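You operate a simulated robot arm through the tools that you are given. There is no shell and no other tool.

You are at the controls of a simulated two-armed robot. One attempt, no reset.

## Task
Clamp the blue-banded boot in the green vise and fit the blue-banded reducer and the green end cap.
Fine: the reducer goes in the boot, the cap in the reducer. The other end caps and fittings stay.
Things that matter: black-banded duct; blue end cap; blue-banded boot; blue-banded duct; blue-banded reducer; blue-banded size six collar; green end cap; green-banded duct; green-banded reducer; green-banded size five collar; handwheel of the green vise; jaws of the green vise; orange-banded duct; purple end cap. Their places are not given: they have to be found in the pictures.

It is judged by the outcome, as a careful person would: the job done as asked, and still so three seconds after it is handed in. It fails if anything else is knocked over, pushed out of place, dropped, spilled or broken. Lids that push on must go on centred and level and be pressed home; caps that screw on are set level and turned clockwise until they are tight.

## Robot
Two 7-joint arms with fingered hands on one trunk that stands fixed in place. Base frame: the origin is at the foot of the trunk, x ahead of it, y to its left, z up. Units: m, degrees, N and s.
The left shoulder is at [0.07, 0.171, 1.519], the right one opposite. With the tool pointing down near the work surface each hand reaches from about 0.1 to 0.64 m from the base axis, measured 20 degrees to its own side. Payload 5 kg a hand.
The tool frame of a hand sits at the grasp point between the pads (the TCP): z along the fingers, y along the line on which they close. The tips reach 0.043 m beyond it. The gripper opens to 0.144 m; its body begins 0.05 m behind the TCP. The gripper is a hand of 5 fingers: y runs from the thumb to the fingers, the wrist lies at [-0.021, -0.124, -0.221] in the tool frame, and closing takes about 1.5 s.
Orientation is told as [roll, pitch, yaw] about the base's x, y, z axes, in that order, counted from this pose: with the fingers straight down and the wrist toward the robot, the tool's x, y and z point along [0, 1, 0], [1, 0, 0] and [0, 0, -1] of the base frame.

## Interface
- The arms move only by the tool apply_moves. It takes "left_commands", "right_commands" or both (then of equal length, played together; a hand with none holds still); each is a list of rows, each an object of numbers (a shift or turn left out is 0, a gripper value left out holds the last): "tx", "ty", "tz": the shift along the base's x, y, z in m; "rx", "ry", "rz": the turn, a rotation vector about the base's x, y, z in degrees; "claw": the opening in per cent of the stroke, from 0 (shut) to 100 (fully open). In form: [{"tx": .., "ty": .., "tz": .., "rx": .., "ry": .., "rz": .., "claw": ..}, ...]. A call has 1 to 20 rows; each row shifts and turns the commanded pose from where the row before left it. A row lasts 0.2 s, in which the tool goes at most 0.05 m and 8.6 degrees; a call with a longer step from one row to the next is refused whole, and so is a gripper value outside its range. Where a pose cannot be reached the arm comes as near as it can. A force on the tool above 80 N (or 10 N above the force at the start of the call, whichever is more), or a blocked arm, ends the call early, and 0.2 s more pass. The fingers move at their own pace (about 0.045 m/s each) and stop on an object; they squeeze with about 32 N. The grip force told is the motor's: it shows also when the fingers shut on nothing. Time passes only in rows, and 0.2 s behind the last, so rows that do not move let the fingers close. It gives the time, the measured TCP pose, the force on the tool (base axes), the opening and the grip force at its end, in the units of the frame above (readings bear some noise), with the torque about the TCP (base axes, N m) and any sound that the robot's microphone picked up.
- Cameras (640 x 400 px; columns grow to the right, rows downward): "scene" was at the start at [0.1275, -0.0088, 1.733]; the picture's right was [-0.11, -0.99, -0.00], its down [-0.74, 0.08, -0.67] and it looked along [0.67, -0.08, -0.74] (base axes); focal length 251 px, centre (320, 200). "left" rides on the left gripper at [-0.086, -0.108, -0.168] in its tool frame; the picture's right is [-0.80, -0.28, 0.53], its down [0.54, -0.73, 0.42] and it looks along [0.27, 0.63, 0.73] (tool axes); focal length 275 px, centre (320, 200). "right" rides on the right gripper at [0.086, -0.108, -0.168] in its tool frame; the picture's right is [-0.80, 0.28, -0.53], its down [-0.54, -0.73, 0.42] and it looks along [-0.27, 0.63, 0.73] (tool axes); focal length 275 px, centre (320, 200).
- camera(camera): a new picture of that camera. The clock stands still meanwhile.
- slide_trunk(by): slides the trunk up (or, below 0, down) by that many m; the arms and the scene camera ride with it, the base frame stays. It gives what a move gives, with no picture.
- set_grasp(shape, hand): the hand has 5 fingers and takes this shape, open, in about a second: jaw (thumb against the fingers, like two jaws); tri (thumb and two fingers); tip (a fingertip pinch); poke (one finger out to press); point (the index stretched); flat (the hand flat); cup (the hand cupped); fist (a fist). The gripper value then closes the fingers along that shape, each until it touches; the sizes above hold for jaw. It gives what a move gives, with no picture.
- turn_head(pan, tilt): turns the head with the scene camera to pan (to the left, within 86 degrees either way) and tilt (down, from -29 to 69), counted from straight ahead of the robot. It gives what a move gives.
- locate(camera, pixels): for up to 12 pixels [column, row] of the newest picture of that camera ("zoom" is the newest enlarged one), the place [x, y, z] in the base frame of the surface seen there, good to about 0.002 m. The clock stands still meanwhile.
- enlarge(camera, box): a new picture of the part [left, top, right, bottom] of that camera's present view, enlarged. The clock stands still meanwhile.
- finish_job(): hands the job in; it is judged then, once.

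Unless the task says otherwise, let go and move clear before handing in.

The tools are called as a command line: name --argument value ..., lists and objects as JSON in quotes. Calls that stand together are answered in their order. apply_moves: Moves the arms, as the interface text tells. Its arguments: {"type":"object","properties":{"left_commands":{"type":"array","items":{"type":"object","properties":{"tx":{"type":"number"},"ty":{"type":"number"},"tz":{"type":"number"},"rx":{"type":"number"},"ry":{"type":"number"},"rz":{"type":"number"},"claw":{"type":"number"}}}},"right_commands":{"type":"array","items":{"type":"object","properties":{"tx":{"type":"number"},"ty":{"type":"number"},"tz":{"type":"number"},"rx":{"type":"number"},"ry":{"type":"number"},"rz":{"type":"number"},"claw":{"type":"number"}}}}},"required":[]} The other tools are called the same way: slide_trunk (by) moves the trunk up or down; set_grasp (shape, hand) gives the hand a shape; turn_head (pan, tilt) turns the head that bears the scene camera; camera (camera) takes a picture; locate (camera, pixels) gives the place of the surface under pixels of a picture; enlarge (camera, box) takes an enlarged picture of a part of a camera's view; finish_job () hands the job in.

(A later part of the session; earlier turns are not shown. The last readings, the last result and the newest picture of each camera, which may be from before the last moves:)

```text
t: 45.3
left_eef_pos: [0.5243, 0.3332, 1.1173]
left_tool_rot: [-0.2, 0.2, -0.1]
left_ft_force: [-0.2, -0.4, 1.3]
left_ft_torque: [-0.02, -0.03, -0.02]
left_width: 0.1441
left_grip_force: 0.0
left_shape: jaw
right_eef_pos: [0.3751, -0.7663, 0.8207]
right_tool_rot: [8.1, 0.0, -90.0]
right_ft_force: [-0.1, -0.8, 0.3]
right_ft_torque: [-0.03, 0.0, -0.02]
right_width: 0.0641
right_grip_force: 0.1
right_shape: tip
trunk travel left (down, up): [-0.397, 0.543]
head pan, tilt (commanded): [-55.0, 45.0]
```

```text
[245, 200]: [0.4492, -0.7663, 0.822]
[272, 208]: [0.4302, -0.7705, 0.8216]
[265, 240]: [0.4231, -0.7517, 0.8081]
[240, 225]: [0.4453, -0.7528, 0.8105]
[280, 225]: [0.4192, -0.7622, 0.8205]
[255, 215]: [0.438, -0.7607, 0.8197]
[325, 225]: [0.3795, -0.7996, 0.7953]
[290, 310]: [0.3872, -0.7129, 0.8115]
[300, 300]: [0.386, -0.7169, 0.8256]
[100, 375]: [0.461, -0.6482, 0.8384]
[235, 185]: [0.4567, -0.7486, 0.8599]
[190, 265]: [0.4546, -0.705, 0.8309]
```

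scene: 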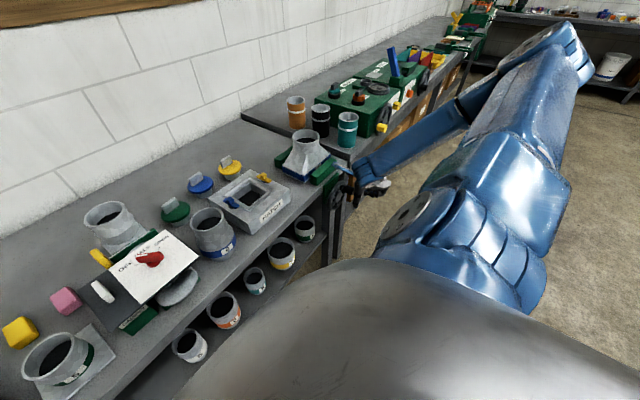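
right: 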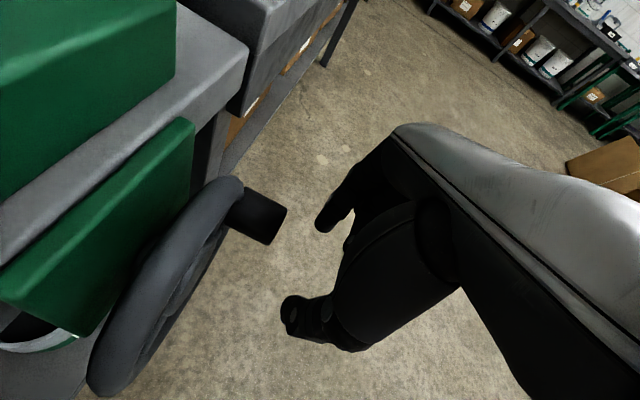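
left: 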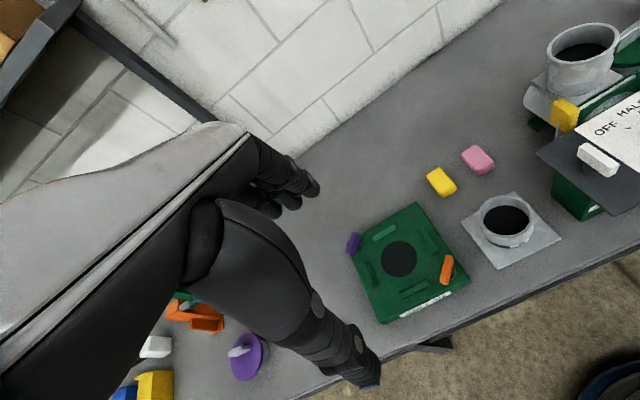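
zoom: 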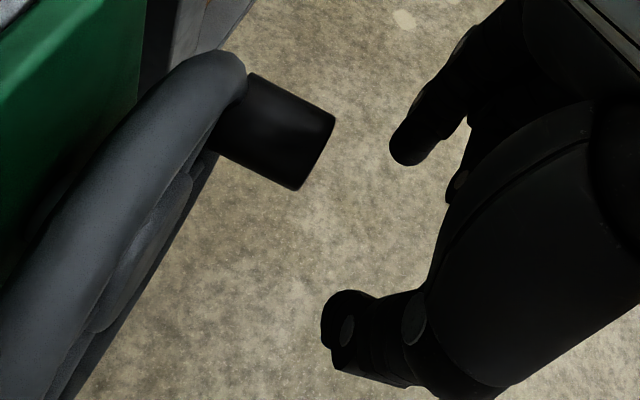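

Thumb tip sits at z≈0.81 and the index at ≈0.795, so I'll lower 1.2 cm to centre the pads on the handle, move forward over it and close.

apply_moves --right_commands '[{"tz": -0.012}, {"tx": 0.02}, {"tx": 0.02}, {"tx": 0.012}, {}, {"claw": 20}, {}, {"claw": 0}, {}, {}, {}, {}]'

camera --camera "right"

```text
t: 47.9
left_eef_pos: [0.5247, 0.332, 1.1185]
left_tool_rot: [0.0, 0.2, 0.0]
left_ft_force: [-0.2, 1.3, 0.0]
left_ft_torque: [0.02, -0.02, 0.02]
left_width: 0.1439
left_grip_force: 0.1
left_shape: jaw
right_eef_pos: [0.4267, -0.7668, 0.8058]
right_tool_rot: [8.0, 0.0, -90.0]
right_ft_force: [-6.4, -1.6, -13.0]
right_ft_torque: [0.05, 0.06, -0.11]
right_width: 0.0188
right_grip_force: 32.6
right_shape: tip
trunk travel left (down, up): [-0.397, 0.543]
head pan, tilt (commanded): [-55.0, 45.0]
```

```text
taken
```

right: 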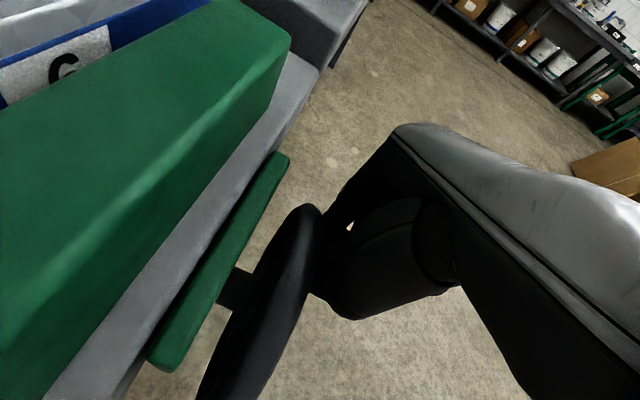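

The pinch holds the handle (32 N). I'll crank clockwise (down from 3 o'clock) by 45° as a trial and see whether the wheel follows and which way the jaw goes.

apply_moves --right_commands '[{"ty": 0.00196, "tz": -0.01488}, {"ty": 0.00574, "tz": -0.01387}, {"ty": 0.00914, "tz": -0.01191}, {}]'

camera --camera "right"

camera --camera "scene"

```text
t: 48.9
left_eef_pos: [0.5245, 0.3281, 1.1186]
left_tool_rot: [0.2, 0.2, 0.0]
left_ft_force: [0.7, -0.3, 0.8]
left_ft_torque: [-0.02, -0.03, -0.02]
left_width: 0.1438
left_grip_force: 0.0
left_shape: jaw
right_eef_pos: [0.4268, -0.7515, 0.763]
right_tool_rot: [8.1, 0.1, -90.1]
right_ft_force: [-4.0, -20.9, -9.0]
right_ft_torque: [0.39, -0.05, -0.04]
right_width: 0.0181
right_grip_force: 31.6
right_shape: tip
trunk travel left (down, up): [-0.397, 0.543]
head pan, tilt (commanded): [-55.0, 45.0]
```

```text
taken
```

right: 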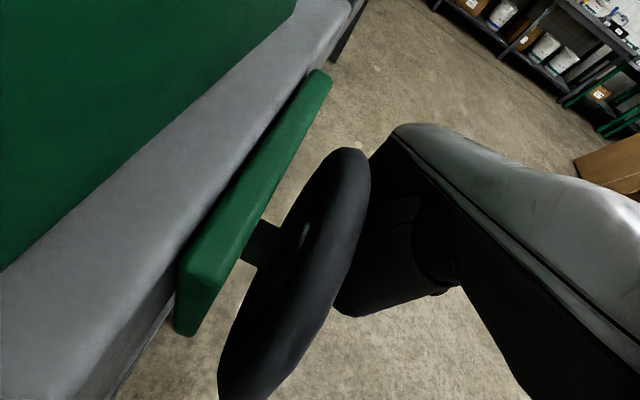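

```text
taken
```

scene: 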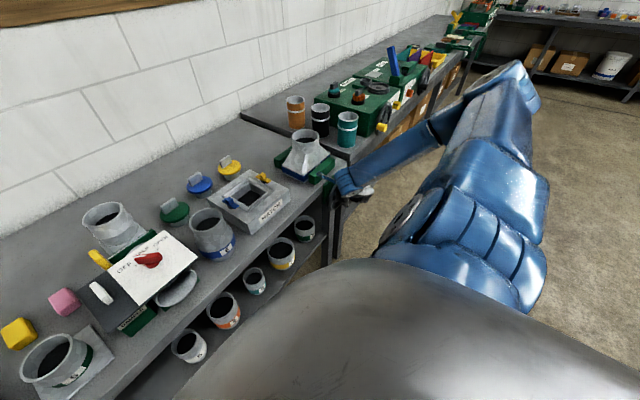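

The hand moved with the handle to the lower right. I'll check the jaws for movement.

enlarge --camera "scene" --box '[265, 120, 365, 210]'

locate --camera "zoom" --pixels '[[65, 260], [80, 230], [280, 340], [290, 350], [370, 270], [355, 262], [75, 250], [60, 240], [270, 330], [330, 290]]'

```text
4.44 times, centred on (315, 165) of scene
```

zoom: 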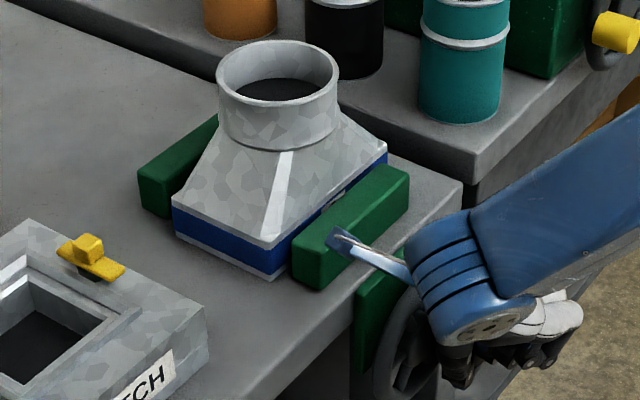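

```text
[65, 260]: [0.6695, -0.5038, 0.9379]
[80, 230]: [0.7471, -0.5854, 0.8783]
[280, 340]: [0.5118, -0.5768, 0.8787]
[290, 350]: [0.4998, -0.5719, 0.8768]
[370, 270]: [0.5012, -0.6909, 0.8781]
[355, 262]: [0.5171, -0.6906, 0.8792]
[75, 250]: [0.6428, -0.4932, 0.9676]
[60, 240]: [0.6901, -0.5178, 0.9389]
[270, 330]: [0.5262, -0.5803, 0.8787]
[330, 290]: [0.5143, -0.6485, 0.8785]
```

locate --camera "zoom" --pixels '[[335, 238], [345, 243], [370, 258], [400, 275], [300, 245], [320, 230], [400, 180], [385, 170], [300, 280], [145, 185], [210, 125], [175, 165]]'

```text
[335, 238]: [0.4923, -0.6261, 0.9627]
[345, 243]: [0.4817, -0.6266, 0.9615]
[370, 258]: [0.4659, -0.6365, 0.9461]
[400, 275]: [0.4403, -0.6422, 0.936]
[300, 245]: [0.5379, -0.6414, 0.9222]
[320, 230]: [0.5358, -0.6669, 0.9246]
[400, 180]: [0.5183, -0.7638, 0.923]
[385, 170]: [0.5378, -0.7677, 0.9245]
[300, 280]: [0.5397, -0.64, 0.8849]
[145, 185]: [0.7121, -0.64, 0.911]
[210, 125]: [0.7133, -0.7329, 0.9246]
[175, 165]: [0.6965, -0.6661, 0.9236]
```

The jaws have barely moved after 45°, and the lever on the wrist (0.49,-0.63,0.96) is clear of bench and jaw. Forces are modest (about 20 N), so I'll continue cranking to 6 o'clock and on toward 9 o'clock.

apply_moves --right_commands '[{"ty": 0.0121, "tz": -0.0093}, {"ty": 0.0141, "tz": -0.0058}, {"ty": 0.0151, "tz": -0.002}, {"ty": 0.0151, "tz": 0.002}, {"ty": 0.0141, "tz": 0.0058}, {}]'

camera --camera "right"

enlarge --camera "scene" --box '[265, 120, 365, 210]'

```text
t: 50.3
left_eef_pos: [0.5252, 0.331, 1.1195]
left_tool_rot: [0.1, 0.2, 0.0]
left_ft_force: [0.8, -0.5, 0.0]
left_ft_torque: [0.01, -0.05, -0.02]
left_width: 0.144
left_grip_force: 0.0
left_shape: jaw
right_eef_pos: [0.4269, -0.6785, 0.753]
right_tool_rot: [7.9, 0.3, -89.9]
right_ft_force: [-11.4, 9.5, -40.7]
right_ft_torque: [0.93, 0.07, -0.13]
right_width: 0.0201
right_grip_force: 32.1
right_shape: tip
trunk travel left (down, up): [-0.397, 0.543]
head pan, tilt (commanded): [-55.0, 45.0]
```

```text
taken
```

right: 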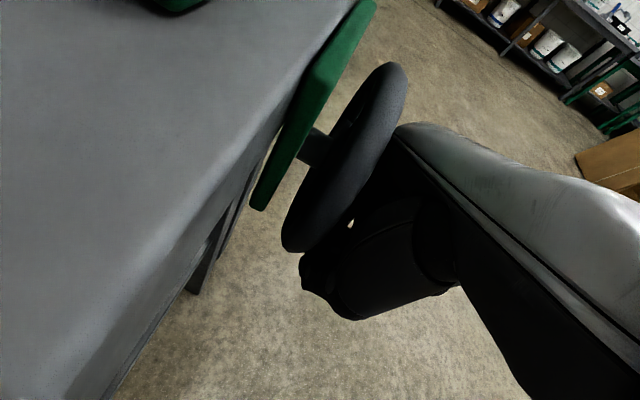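

```text
4.44 times, centred on (315, 165) of scene
```

zoom: 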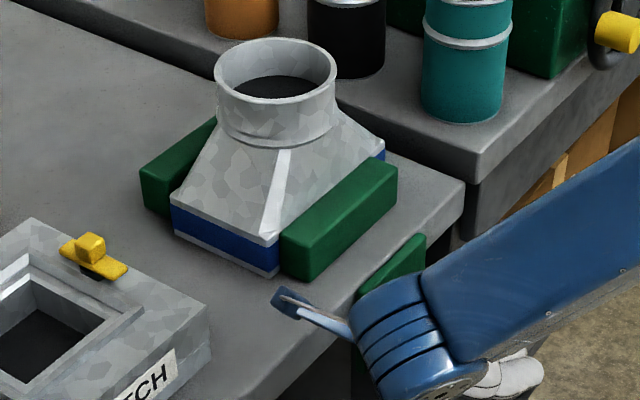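

The front jaw has clearly moved toward the boot, so clockwise closes it. I'll measure the jaw.

locate --camera "zoom" --pixels '[[283, 235], [300, 228], [310, 275], [395, 170], [380, 163], [285, 270], [275, 240], [390, 195], [272, 265], [320, 255]]'

```text
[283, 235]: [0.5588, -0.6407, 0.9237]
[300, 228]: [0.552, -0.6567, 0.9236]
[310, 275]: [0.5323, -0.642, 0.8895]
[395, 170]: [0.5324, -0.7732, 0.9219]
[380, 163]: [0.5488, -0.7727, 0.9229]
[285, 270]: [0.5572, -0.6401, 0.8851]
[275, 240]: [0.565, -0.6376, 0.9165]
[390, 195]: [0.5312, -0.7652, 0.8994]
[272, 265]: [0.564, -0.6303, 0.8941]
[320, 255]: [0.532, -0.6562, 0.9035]
```

The front jaw's face is now at x≈0.558 (it moved 18 mm in about 117°), so roughly 200° more will clamp the boot. The radial forces tell me the crank radius is about 0.061 m about (-0.7055,0.81); I'll continue on that corrected circle to 9 o'clock.

apply_moves --right_commands '[{"ty": 0.0168, "tz": 0.0069}, {"ty": 0.0097, "tz": 0.0126}, {"ty": 0.0061, "tz": 0.0147}, {"ty": 0.0021, "tz": 0.0158}, {}]'

camera --camera "right"

enlarge --camera "scene" --box '[265, 120, 365, 210]'

locate --camera "zoom" --pixels '[[280, 235], [290, 228], [310, 275], [385, 170], [375, 163], [275, 270], [270, 240], [272, 265], [320, 255], [175, 205]]'

```text
t: 51.5
left_eef_pos: [0.527, 0.3298, 1.1178]
left_tool_rot: [0.1, 0.3, -0.1]
left_ft_force: [0.0, -0.3, 0.6]
left_ft_torque: [-0.02, 0.0, -0.01]
left_width: 0.1435
left_grip_force: 0.1
left_shape: jaw
right_eef_pos: [0.4268, -0.646, 0.8033]
right_tool_rot: [8.0, 0.2, -90.1]
right_ft_force: [-8.3, -5.2, -41.8]
right_ft_torque: [0.44, -0.02, -0.04]
right_width: 0.0185
right_grip_force: 32.0
right_shape: tip
trunk travel left (down, up): [-0.397, 0.543]
head pan, tilt (commanded): [-55.0, 45.0]
```

```text
taken
```

right: 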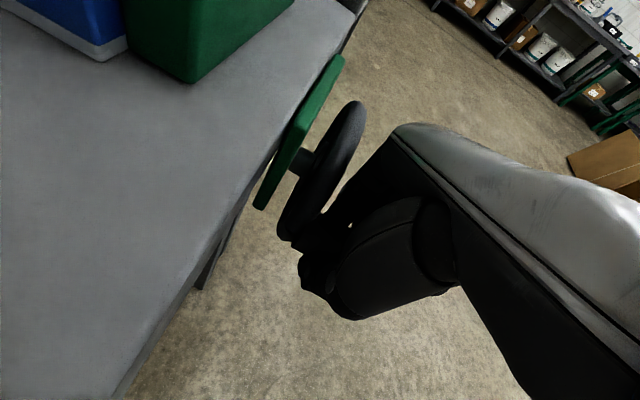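

```text
4.44 times, centred on (315, 165) of scene
```

zoom: 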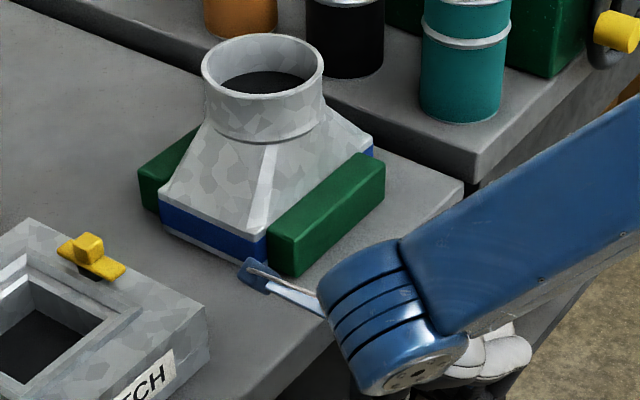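

```text
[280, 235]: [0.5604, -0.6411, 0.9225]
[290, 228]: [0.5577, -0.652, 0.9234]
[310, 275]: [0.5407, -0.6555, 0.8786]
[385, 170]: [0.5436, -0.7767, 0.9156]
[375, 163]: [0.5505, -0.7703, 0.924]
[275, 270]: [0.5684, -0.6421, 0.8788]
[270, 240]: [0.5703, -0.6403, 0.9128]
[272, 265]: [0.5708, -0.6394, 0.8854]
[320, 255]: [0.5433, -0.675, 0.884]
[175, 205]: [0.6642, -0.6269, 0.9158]
```

The jaw is now at x≈0.571 and pushing the boot back toward the rear jaw; resistance is about 40 N. I'll continue up through 12 o'clock.

apply_moves --right_commands '[{"ty": -0.0021, "tz": 0.0158}, {"ty": -0.0061, "tz": 0.0147}, {"ty": -0.0097, "tz": 0.0126}, {"ty": -0.0126, "tz": 0.0097}, {}]'

camera --camera "right"

enlarge --camera "scene" --box '[265, 120, 365, 210]'

locate --camera "zoom" --pixels '[[262, 220], [275, 215], [375, 150], [365, 145], [265, 265], [255, 240], [145, 180], [165, 145], [175, 165], [155, 200], [200, 125], [262, 250]]'

```text
t: 52.0
left_eef_pos: [0.5289, 0.3307, 1.1173]
left_tool_rot: [0.2, 0.5, 0.2]
left_ft_force: [-0.7, 1.4, -0.2]
left_ft_torque: [-0.15, -0.09, -0.03]
left_width: 0.1436
left_grip_force: 0.2
left_shape: jaw
right_eef_pos: [0.4269, -0.6443, 0.8073]
right_tool_rot: [7.2, 1.0, -89.9]
right_ft_force: [20.5, -14.2, -60.4]
right_ft_torque: [0.22, 0.04, 0.15]
right_width: 0.0177
right_grip_force: 32.1
right_shape: tip
trunk travel left (down, up): [-0.397, 0.543]
head pan, tilt (commanded): [-55.0, 45.0]
stopped in row 2 (right hand): the force on the tool passed its limit at 85 N (the readings are from after the stop); the commanded pose is now the measured one
```

```text
taken
```

right: 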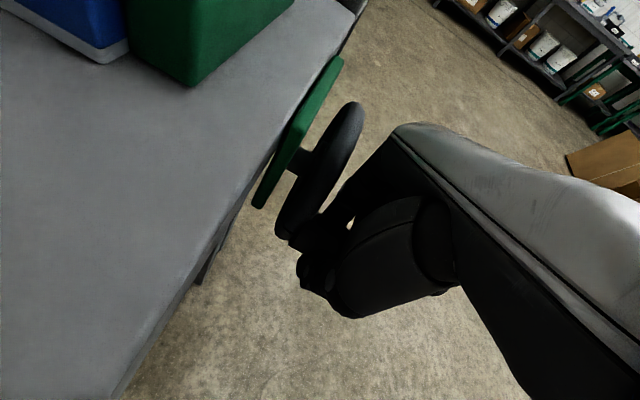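

```text
4.44 times, centred on (315, 165) of scene
```

zoom: 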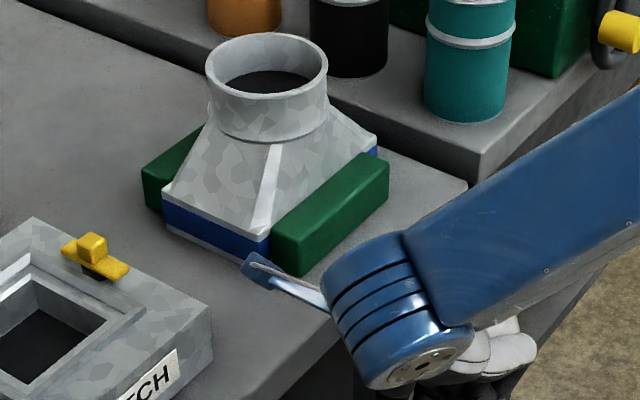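

```text
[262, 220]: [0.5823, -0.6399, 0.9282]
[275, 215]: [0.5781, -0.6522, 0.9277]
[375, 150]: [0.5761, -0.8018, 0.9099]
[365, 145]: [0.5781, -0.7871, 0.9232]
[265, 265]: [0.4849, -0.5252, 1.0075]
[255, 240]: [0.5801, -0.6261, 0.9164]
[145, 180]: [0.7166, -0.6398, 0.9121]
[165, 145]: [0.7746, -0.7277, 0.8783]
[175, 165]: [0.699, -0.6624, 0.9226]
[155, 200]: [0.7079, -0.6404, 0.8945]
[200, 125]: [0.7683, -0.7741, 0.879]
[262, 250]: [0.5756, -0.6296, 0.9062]
```

The call stopped on force (85 N) near 9 o'clock with the jaw at x≈0.572. I'll look closely at whether the boot already touches the rear jaw.

enlarge --camera "scene" --box '[280, 140, 340, 190]'

locate --camera "zoom" --pixels '[[95, 190], [90, 215], [85, 250], [300, 310], [305, 330], [110, 150], [130, 140], [60, 170], [75, 185], [80, 200], [310, 320], [480, 200]]'

```text
8.00 times, centred on (310, 165) of scene
```

zoom: 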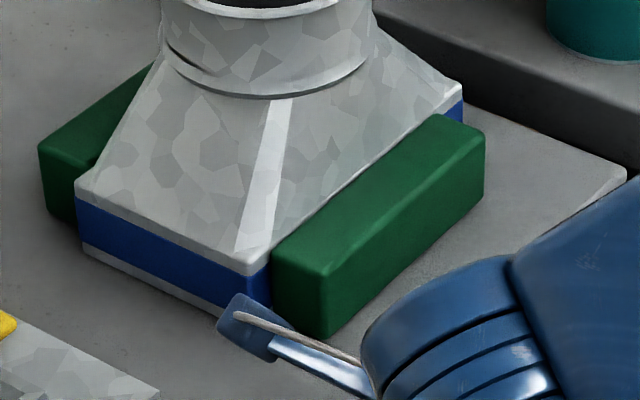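

```text
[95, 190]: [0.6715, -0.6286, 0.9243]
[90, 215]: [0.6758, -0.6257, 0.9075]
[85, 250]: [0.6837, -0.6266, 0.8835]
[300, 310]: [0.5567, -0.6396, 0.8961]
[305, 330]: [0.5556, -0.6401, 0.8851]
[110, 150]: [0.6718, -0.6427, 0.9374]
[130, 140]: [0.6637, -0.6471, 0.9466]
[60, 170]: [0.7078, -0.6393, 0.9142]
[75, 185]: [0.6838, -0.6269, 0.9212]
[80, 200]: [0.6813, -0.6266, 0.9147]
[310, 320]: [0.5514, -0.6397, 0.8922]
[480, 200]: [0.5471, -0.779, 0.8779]
```

Rear-left boot corner reads x≈0.684 while the rear jaw face is near 0.69, and force shot up stiffly, which suggests it is clamping (or my hand is jammed). I'll let go of the handle, back off and look from above with the right camera.

apply_moves --right_commands '[{"claw": 45}, {}, {}, {}, {"tx": -0.02}, {"tx": -0.02}, {"tx": -0.02}, {"tz": 0.03}, {"tz": 0.04}, {"tz": 0.04}, {"tz": 0.04}, {"tz": 0.04}, {"tz": 0.04}, {}]'

camera --camera "right"

enlarge --camera "scene" --box '[265, 120, 365, 210]'

```text
t: 55.0
left_eef_pos: [0.526, 0.3324, 1.1176]
left_tool_rot: [0.0, 0.2, 0.0]
left_ft_force: [-0.1, 0.5, -0.1]
left_ft_torque: [0.05, 0.0, -0.02]
left_width: 0.1439
left_grip_force: 0.1
left_shape: jaw
right_eef_pos: [0.3658, -0.6433, 1.0457]
right_tool_rot: [7.5, 0.5, -90.0]
right_ft_force: [0.4, 0.0, -0.1]
right_ft_torque: [0.01, 0.01, 0.0]
right_width: 0.0647
right_grip_force: 0.0
right_shape: tip
trunk travel left (down, up): [-0.397, 0.543]
head pan, tilt (commanded): [-55.0, 45.0]
```

```text
taken
```

right: 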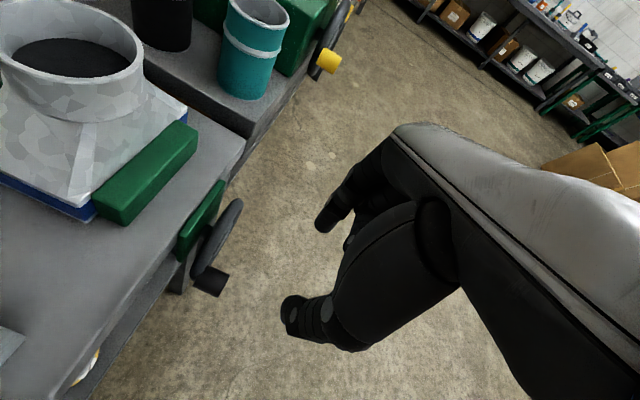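

```text
4.44 times, centred on (315, 165) of scene
```

zoom: 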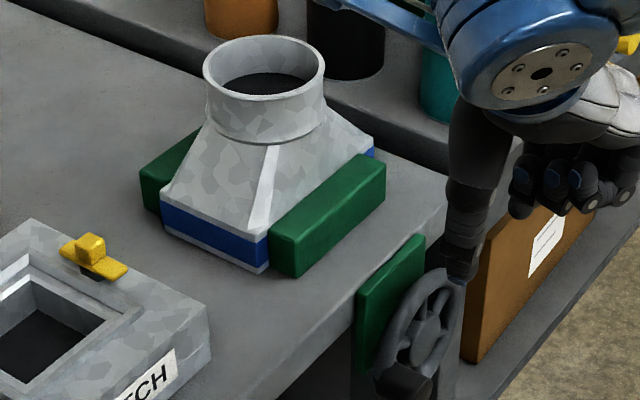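

The handle stopped at about 8 o'clock. I'll raise the hand and swing it over the bench so that the right camera looks at the rear-jaw gap from behind-left.

apply_moves --right_commands '[{"tz": 0.03, "ry": 2.5}, {"tz": 0.04, "ry": 2.5}, {"tz": 0.03, "ry": 2.5}, {"tx": 0.036, "ty": 0.019}, {"tx": 0.036, "ty": 0.019}, {"tx": 0.036, "ty": 0.019}, {"tx": 0.036, "ty": 0.019}, {"tx": 0.036, "ty": 0.019}, {"tx": 0.036, "ty": 0.019}, {"tx": 0.036, "ty": 0.019}, {"tx": 0.036, "ty": 0.019}, {"tx": 0.036, "ty": 0.019}, {"tx": 0.036, "ty": 0.019}, {}]'

camera --camera "right"

enlarge --camera "scene" --box '[265, 120, 365, 210]'

```text
t: 58.0
left_eef_pos: [0.5246, 0.3324, 1.1188]
left_tool_rot: [-0.1, 0.0, 0.0]
left_ft_force: [-0.9, 0.1, 0.8]
left_ft_torque: [0.03, -0.04, 0.0]
left_width: 0.1437
left_grip_force: 0.1
left_shape: jaw
right_eef_pos: [0.7238, -0.4531, 1.1455]
right_tool_rot: [0.1, 0.6, -89.9]
right_ft_force: [-0.6, 0.0, 0.1]
right_ft_torque: [0.02, -0.02, 0.02]
right_width: 0.0647
right_grip_force: 0.0
right_shape: tip
trunk travel left (down, up): [-0.397, 0.543]
head pan, tilt (commanded): [-55.0, 45.0]
```

```text
taken
```

right: 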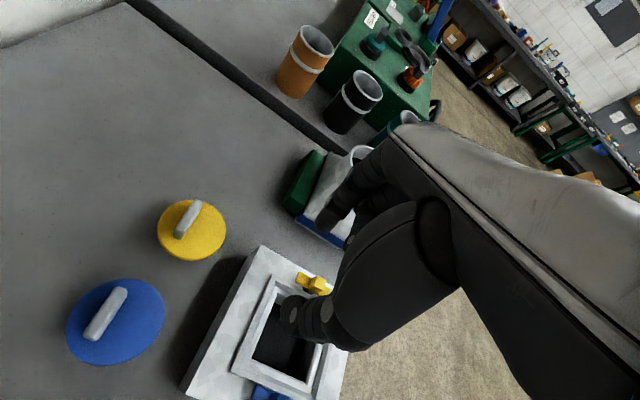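

```text
4.44 times, centred on (315, 165) of scene
```

zoom: 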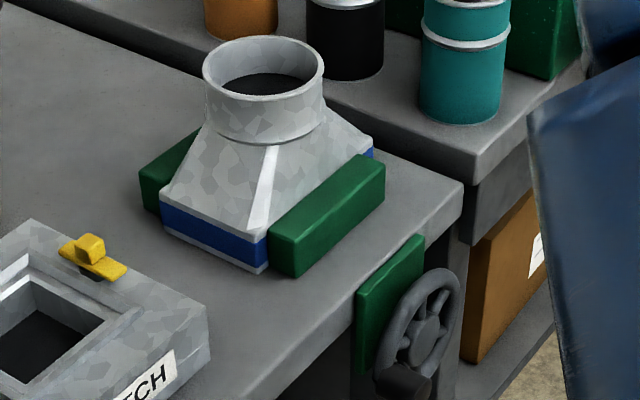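

enlarge --camera "right" --box '[265, 130, 375, 250]'

locate --camera "zoom" --pixels '[[150, 290], [170, 270], [190, 240], [200, 200], [215, 150], [160, 300], [180, 290], [140, 250], [100, 250], [190, 120], [240, 100], [205, 300]]'

```text
3.33 times, centred on (320, 190) of right
```

zoom: 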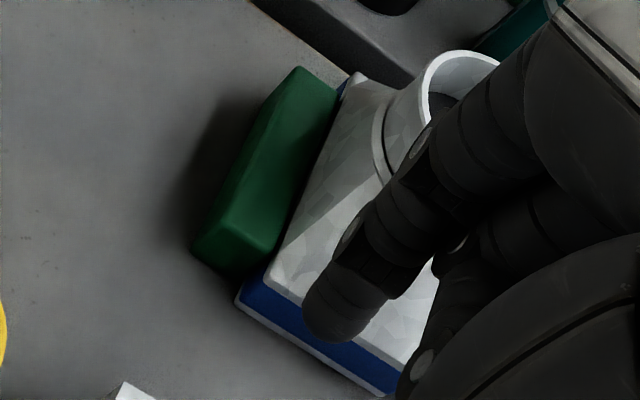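

```text
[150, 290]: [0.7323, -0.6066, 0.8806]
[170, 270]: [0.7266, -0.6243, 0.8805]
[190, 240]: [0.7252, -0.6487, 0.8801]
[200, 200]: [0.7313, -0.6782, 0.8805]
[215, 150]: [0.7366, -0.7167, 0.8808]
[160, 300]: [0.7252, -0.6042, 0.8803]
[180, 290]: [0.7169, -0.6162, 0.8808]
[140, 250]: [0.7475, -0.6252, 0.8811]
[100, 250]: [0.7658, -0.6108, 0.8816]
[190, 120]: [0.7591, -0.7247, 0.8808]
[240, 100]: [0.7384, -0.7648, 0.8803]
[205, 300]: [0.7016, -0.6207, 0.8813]
```

From behind, the rear jaw is flush against the boot's back edge with no gap visible at (275,250). I'll confirm with a few measured points.

locate --camera "zoom" --pixels '[[240, 295], [268, 270], [255, 262], [262, 250], [285, 235], [320, 160], [335, 110], [330, 90], [245, 285], [205, 250], [300, 75], [272, 280]]'

```text
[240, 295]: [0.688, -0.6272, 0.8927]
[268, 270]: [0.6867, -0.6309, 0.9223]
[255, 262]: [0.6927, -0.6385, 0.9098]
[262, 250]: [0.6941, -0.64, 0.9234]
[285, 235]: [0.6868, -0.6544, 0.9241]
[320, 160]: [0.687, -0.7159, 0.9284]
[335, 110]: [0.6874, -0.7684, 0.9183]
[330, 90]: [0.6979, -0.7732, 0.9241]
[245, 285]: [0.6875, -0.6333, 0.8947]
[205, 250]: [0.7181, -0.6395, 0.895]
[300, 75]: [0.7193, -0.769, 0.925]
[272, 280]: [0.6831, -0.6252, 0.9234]
```

enlarge --camera "scene" --box '[300, 150, 380, 220]'

locate --camera "zoom" --pixels '[[240, 340], [250, 350], [225, 335], [265, 345], [300, 150], [220, 285], [275, 235], [75, 100], [70, 85], [95, 75], [82, 125], [250, 330]]'

```text
5.71 times, centred on (340, 185) of scene
```

zoom: 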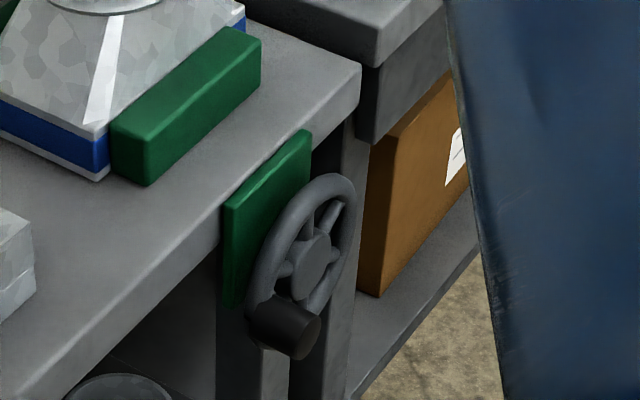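

```text
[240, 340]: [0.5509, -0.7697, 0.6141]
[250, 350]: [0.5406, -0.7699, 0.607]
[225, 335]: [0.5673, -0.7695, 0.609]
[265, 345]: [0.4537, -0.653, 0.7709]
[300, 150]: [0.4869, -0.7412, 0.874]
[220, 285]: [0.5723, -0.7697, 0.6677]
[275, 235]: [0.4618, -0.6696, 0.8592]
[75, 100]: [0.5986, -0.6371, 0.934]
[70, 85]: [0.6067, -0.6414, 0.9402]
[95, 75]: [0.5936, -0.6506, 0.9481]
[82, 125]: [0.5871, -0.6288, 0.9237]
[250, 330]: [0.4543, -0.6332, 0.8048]
```

locate --camera "zoom" --pixels '[[280, 320], [300, 335], [268, 312], [315, 330], [290, 350], [310, 262], [340, 185], [245, 320], [110, 135], [112, 170], [105, 140], [120, 120]]'

```text
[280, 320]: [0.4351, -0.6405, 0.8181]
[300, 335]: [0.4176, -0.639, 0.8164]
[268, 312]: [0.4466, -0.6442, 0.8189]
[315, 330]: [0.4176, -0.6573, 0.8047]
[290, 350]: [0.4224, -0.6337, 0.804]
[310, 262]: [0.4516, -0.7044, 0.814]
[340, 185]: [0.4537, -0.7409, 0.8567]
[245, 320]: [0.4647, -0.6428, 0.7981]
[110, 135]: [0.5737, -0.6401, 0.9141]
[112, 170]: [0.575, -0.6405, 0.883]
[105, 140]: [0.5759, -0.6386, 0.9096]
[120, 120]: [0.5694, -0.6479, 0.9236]
```

The boot's back face (x≈0.688) is flush with the rear jaw (≈0.69) and the front jaw face (≈0.576) touches its front; the handle took 85 N, so it is clamped. Next the reducer: I'll raise the trunk 0.2 m for elbow room, shape the hand as "jaw", and look down at the work area.

slide_trunk --by 0.2

set_grasp --hand "right" --shape "jaw"

turn_head --pan -25 --tilt 48

camera --camera "scene"

```text
t: 60.1
left_eef_pos: [0.5238, 0.3335, 1.3183]
left_tool_rot: [0.0, 0.2, 0.0]
left_ft_force: [0.5, -0.8, 0.4]
left_ft_torque: [-0.03, 0.0, 0.03]
left_width: 0.1436
left_grip_force: 0.0
left_shape: jaw
right_eef_pos: [0.7253, -0.452, 1.3453]
right_tool_rot: [0.1, 0.5, -90.0]
right_ft_force: [-0.2, 0.0, 0.4]
right_ft_torque: [-0.02, 0.0, -0.03]
right_width: 0.0645
right_grip_force: 0.2
right_shape: tip
trunk travel left (down, up): [-0.597, 0.343]
head pan, tilt (commanded): [-55.0, 45.0]
```

```text
t: 61.0
left_eef_pos: [0.5252, 0.3324, 1.3179]
left_tool_rot: [0.0, 0.1, 0.0]
left_ft_force: [-0.2, 0.5, 0.2]
left_ft_torque: [0.07, -0.04, 0.01]
left_width: 0.1436
left_grip_force: 0.0
left_shape: jaw
right_eef_pos: [0.7239, -0.4531, 1.3443]
right_tool_rot: [0.1, 0.5, -90.0]
right_ft_force: [0.7, -0.3, 0.6]
right_ft_torque: [0.01, 0.02, 0.03]
right_width: 0.1437
right_grip_force: 0.0
right_shape: jaw
trunk travel left (down, up): [-0.597, 0.343]
head pan, tilt (commanded): [-55.0, 45.0]
```

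```text
t: 62.0
left_eef_pos: [0.5245, 0.3334, 1.3183]
left_tool_rot: [0.1, 0.2, 0.0]
left_ft_force: [-0.4, -0.3, -0.4]
left_ft_torque: [0.01, 0.02, 0.0]
left_width: 0.1436
left_grip_force: 0.2
left_shape: jaw
right_eef_pos: [0.7247, -0.4528, 1.345]
right_tool_rot: [0.1, 0.5, -90.0]
right_ft_force: [0.0, -0.3, 0.0]
right_ft_torque: [0.01, -0.01, 0.0]
right_width: 0.1438
right_grip_force: 0.0
right_shape: jaw
trunk travel left (down, up): [-0.597, 0.343]
head pan, tilt (commanded): [-25.0, 48.0]
```

```text
taken
```

scene: 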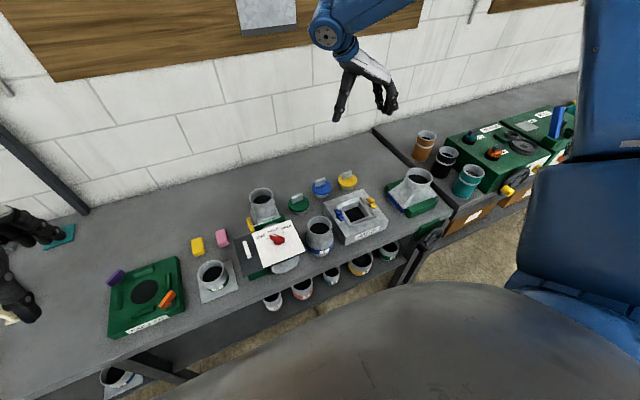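

enlarge --camera "scene" --box '[230, 170, 350, 280]'

locate --camera "zoom" --pixels '[[296, 250], [275, 182], [300, 270], [355, 260], [415, 260], [384, 235], [384, 285], [345, 290], [380, 350], [425, 330], [320, 140], [150, 100]]'

enlarge --camera "scene" --box '[370, 155, 460, 240]'

```text
3.64 times, centred on (290, 225) of scene
```

zoom: 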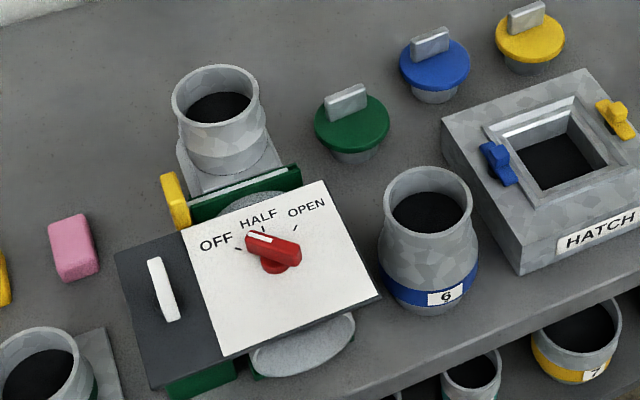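

```text
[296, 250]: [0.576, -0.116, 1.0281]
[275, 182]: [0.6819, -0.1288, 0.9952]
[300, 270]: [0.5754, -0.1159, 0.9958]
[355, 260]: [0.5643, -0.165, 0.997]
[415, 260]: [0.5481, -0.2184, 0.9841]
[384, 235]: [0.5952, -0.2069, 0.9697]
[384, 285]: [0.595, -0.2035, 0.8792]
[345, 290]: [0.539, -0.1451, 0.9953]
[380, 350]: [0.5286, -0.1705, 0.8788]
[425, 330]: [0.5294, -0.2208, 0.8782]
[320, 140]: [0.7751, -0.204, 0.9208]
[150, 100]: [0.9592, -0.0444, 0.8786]
```

```text
4.71 times, centred on (415, 198) of scene
```

zoom: 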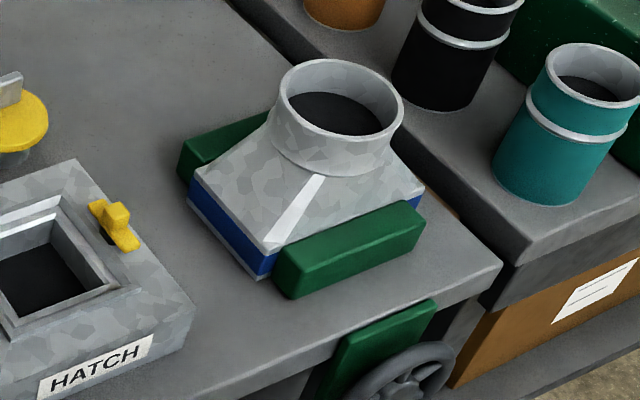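

The panel beside the reducer tops out at z≈0.997 with its right edge near y≈-0.17, so a grasp closing front-to-back (yaw 0) has room. I'll raise the trunk another 0.1 m and bring the hand over the reducer while turning to yaw 0.

slide_trunk --by 0.1

apply_moves --right_commands '[{"tx": -0.0134, "ty": 0.0189, "tz": -0.027, "rz": 8.18}, {"tx": -0.0134, "ty": 0.0189, "tz": -0.027, "rz": 8.18}, {"tx": -0.0134, "ty": 0.0189, "tz": -0.027, "rz": 8.18}, {"tx": -0.0134, "ty": 0.0189, "tz": -0.027, "rz": 8.18}, {"tx": -0.0134, "ty": 0.0189, "tz": -0.027, "rz": 8.18}, {"tx": -0.0134, "ty": 0.0189, "tz": -0.027, "rz": 8.18}, {"tx": -0.0134, "ty": 0.0189, "tz": -0.027, "rz": 8.18}, {"tx": -0.0134, "ty": 0.0189, "tz": -0.027, "rz": 8.18}, {"tx": -0.0134, "ty": 0.0189, "tz": -0.027, "rz": 8.18}, {"tx": -0.0134, "ty": 0.0189, "tz": -0.027, "rz": 8.18}, {"tx": -0.0134, "ty": 0.0189, "tz": -0.027, "rz": 8.18}, {}]'

camera --camera "right"

camera --camera "scene"

```text
t: 63.3
left_eef_pos: [0.5257, 0.3327, 1.4168]
left_tool_rot: [0.0, 0.2, 0.0]
left_ft_force: [0.0, -0.9, -0.2]
left_ft_torque: [-0.01, -0.01, 0.0]
left_width: 0.1438
left_grip_force: 0.0
left_shape: jaw
right_eef_pos: [0.7249, -0.4515, 1.4446]
right_tool_rot: [0.1, 0.6, -90.1]
right_ft_force: [-0.3, 0.3, 0.9]
right_ft_torque: [0.0, -0.04, 0.01]
right_width: 0.1439
right_grip_force: 0.1
right_shape: jaw
trunk travel left (down, up): [-0.697, 0.243]
head pan, tilt (commanded): [-25.0, 48.0]
```

```text
t: 65.9
left_eef_pos: [0.5246, 0.3329, 1.4189]
left_tool_rot: [0.1, 0.2, 0.0]
left_ft_force: [0.4, -0.2, 0.3]
left_ft_torque: [0.01, 0.01, 0.02]
left_width: 0.1439
left_grip_force: 0.2
left_shape: jaw
right_eef_pos: [0.5783, -0.2441, 1.1472]
right_tool_rot: [0.1, 0.5, 0.2]
right_ft_force: [-0.1, -0.2, 0.5]
right_ft_torque: [0.02, 0.01, 0.02]
right_width: 0.144
right_grip_force: 0.1
right_shape: jaw
trunk travel left (down, up): [-0.697, 0.243]
head pan, tilt (commanded): [-25.0, 48.0]
```

```text
taken
```

right: 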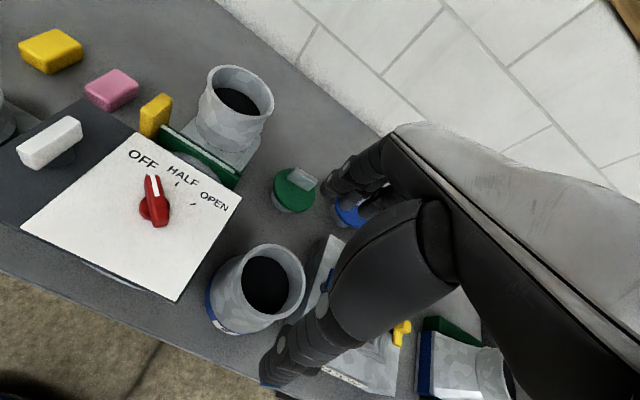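

```text
taken
```

scene: 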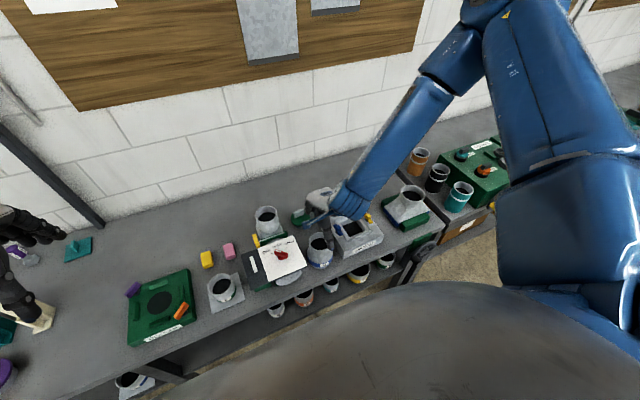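

The hand is above the reducer at z 1.147. I'll measure the reducer's rim from this close view.

enlarge --camera "right" --box '[190, 225, 330, 345]'

locate --camera "zoom" --pixels '[[220, 165], [235, 110], [280, 75], [330, 62], [385, 75], [420, 120], [425, 190], [405, 250], [365, 295], [300, 305], [250, 270], [222, 215]]'

```text
3.33 times, centred on (260, 285) of right
```

zoom: 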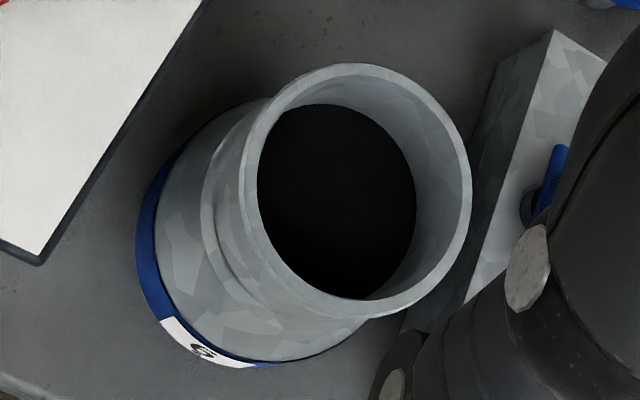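

```text
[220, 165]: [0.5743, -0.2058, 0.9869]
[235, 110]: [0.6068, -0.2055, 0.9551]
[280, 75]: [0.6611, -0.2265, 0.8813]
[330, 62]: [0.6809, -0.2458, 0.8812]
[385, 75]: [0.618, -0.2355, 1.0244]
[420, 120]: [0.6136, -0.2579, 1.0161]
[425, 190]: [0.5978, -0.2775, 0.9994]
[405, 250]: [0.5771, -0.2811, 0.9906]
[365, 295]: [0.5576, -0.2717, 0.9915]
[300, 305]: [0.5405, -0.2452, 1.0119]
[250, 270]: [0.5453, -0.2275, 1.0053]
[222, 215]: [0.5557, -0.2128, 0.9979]
```

locate --camera "zoom" --pixels '[[248, 180], [262, 125], [300, 85], [350, 69], [410, 87], [448, 130], [466, 190], [452, 245], [420, 290], [378, 311], [315, 288], [268, 245]]'

locate --camera "zoom" --pixels '[[259, 180], [285, 118], [340, 92], [400, 108], [432, 160], [440, 210], [415, 260], [375, 300], [235, 180], [175, 230], [160, 290], [240, 350]]'

```text
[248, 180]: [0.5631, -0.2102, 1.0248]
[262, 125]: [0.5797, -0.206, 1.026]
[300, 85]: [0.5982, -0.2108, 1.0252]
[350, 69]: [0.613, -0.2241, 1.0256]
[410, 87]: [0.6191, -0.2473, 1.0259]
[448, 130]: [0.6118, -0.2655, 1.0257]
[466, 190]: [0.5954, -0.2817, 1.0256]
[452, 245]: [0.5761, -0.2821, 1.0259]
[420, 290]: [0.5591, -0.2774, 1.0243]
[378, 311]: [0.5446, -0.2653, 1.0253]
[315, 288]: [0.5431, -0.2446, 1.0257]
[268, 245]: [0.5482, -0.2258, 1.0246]
```

```text
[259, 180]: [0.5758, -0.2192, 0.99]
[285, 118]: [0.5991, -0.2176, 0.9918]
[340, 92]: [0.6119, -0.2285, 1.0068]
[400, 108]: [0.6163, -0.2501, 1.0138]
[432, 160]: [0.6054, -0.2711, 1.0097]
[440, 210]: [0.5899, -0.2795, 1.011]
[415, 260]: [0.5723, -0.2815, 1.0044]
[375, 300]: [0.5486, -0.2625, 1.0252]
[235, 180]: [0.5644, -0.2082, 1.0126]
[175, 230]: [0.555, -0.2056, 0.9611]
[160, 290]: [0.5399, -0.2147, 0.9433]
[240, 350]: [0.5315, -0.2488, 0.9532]
```

The rim is centred at (0.5805,-0.2445), radius 0.039, top z 1.0255; the body widens to 0.048 below. I'll descend around it, TCP to z≈1.012, and check before closing.

apply_moves --right_commands '[{"tx": 0.002, "tz": -0.025}, {"tz": -0.03}, {"tz": -0.03}, {"tz": -0.02}, {}]'

camera --camera "right"

enlarge --camera "scene" --box '[250, 170, 390, 290]'

```text
t: 67.1
left_eef_pos: [0.5258, 0.3342, 1.4164]
left_tool_rot: [-0.1, 0.2, 0.1]
left_ft_force: [0.5, -0.2, -0.3]
left_ft_torque: [0.0, -0.01, 0.03]
left_width: 0.1439
left_grip_force: 0.0
left_shape: jaw
right_eef_pos: [0.5764, -0.2857, 1.117]
right_tool_rot: [0.1, 0.5, 0.0]
right_ft_force: [0.7, -0.3, -0.3]
right_ft_torque: [-0.01, 0.02, 0.0]
right_width: 0.1439
right_grip_force: 0.0
right_shape: jaw
right hand out of reach, approached as far as the arm can: row 1, 2, 3, 4
trunk travel left (down, up): [-0.697, 0.243]
head pan, tilt (commanded): [-25.0, 48.0]
```

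```text
taken
```

right: 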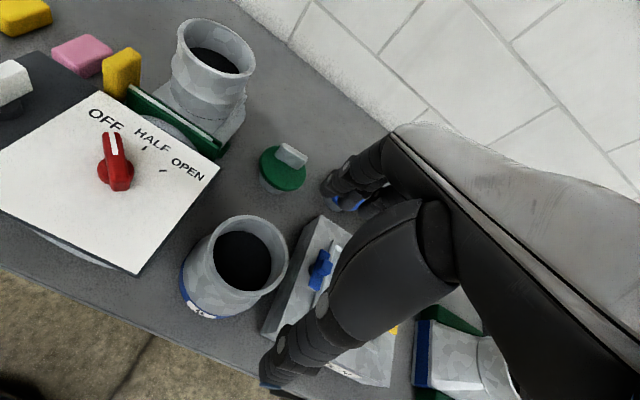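

```text
3.33 times, centred on (320, 230) of scene
```

zoom: 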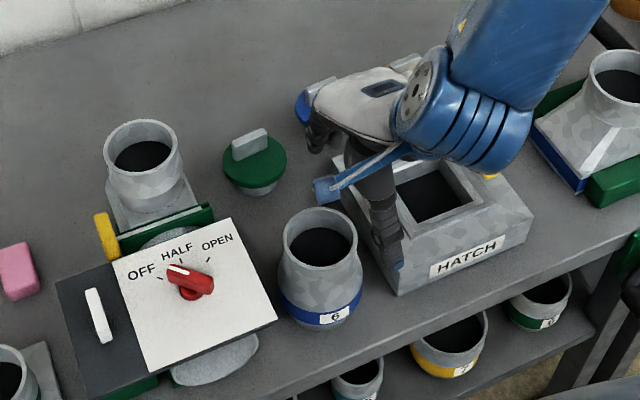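

The arm ran out of wrist range at yaw 0 and drifted right; the forearm now comes from the right, so a positive yaw (wrist to the right) should suit it. I'll rise and turn to about +36° above the reducer.

apply_moves --right_commands '[{"tz": 0.03}, {"tz": 0.02, "rz": 6}, {"tz": 0.01, "rz": 6, "ty": 0.01}, {"rz": 6, "ty": 0.01}, {"rz": 6, "ty": 0.01}, {"rz": 6, "ty": 0.01, "tx": 0.004}, {"rz": 6}, {}]'

camera --camera "scene"

camera --camera "right"

```text
t: 68.9
left_eef_pos: [0.5237, 0.3322, 1.419]
left_tool_rot: [0.1, 0.3, -0.1]
left_ft_force: [-0.1, 0.4, -0.1]
left_ft_torque: [0.02, -0.02, 0.0]
left_width: 0.1438
left_grip_force: 0.1
left_shape: jaw
right_eef_pos: [0.5796, -0.246, 1.1784]
right_tool_rot: [0.1, 0.5, 36.0]
right_ft_force: [-0.3, -0.2, 0.6]
right_ft_torque: [0.02, -0.02, 0.0]
right_width: 0.1441
right_grip_force: 0.0
right_shape: jaw
trunk travel left (down, up): [-0.697, 0.243]
head pan, tilt (commanded): [-25.0, 48.0]
```

```text
taken
```

scene: 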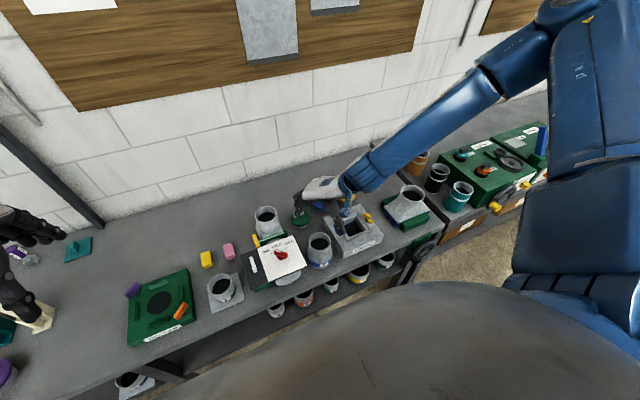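

```text
taken
```

right: 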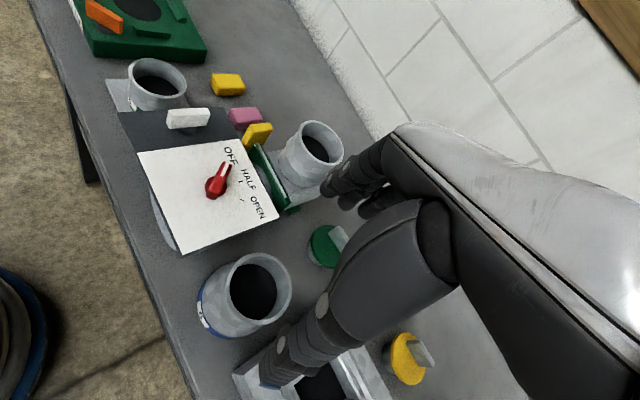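

The pose at yaw 36° over the reducer is reached. I'll descend in two stages.

apply_moves --right_commands '[{"tx": 0.001, "ty": 0.001, "tz": -0.03}, {"tz": -0.03}, {"tz": -0.03}, {}]'

camera --camera "right"

enlarge --camera "scene" --box '[250, 170, 390, 290]'

```text
t: 69.9
left_eef_pos: [0.5222, 0.3302, 1.4188]
left_tool_rot: [0.2, 0.1, 0.0]
left_ft_force: [0.0, -0.5, 0.7]
left_ft_torque: [0.04, -0.06, 0.0]
left_width: 0.1438
left_grip_force: 0.1
left_shape: jaw
right_eef_pos: [0.5781, -0.2538, 1.104]
right_tool_rot: [0.1, 0.4, 36.1]
right_ft_force: [0.3, -0.2, 0.1]
right_ft_torque: [0.03, -0.05, 0.02]
right_width: 0.1441
right_grip_force: 0.0
right_shape: jaw
right hand out of reach, approached as far as the arm can: row 3
trunk travel left (down, up): [-0.697, 0.243]
head pan, tilt (commanded): [-25.0, 48.0]
```

```text
taken
```

right: 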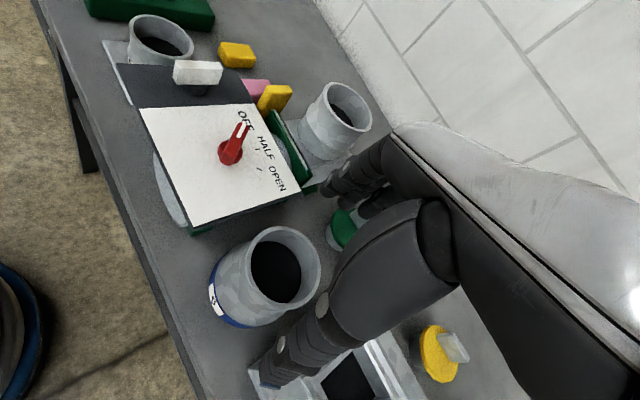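

```text
3.33 times, centred on (320, 230) of scene
```

zoom: 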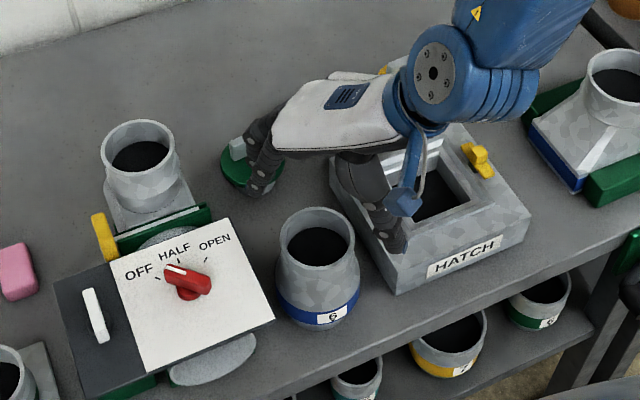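

Lower down the hand again hits a limit: with the trunk high the forearm gets too steep for a straight-down hand. I'll raise the hand, then lower the trunk by 0.27 m so the forearm lies flatter.

apply_moves --right_commands '[{"tz": 0.04}, {"tz": 0.04}, {"tz": 0.04}, {"tz": 0.04, "ty": 0.004}, {"tz": 0.04, "ty": 0.004}, {"tz": 0.04}, {"tz": 0.04}, {}]'

```text
t: 71.7
left_eef_pos: [0.5242, 0.3335, 1.4175]
left_tool_rot: [0.0, 0.3, 0.0]
left_ft_force: [0.5, -0.1, 0.1]
left_ft_torque: [0.01, 0.02, 0.04]
left_width: 0.1441
left_grip_force: 0.0
left_shape: jaw
right_eef_pos: [0.5799, -0.2447, 1.3836]
right_tool_rot: [0.0, 0.6, 36.0]
right_ft_force: [0.6, 0.2, -0.3]
right_ft_torque: [0.01, -0.03, -0.03]
right_width: 0.1439
right_grip_force: 0.0
right_shape: jaw
trunk travel left (down, up): [-0.697, 0.243]
head pan, tilt (commanded): [-25.0, 48.0]
```

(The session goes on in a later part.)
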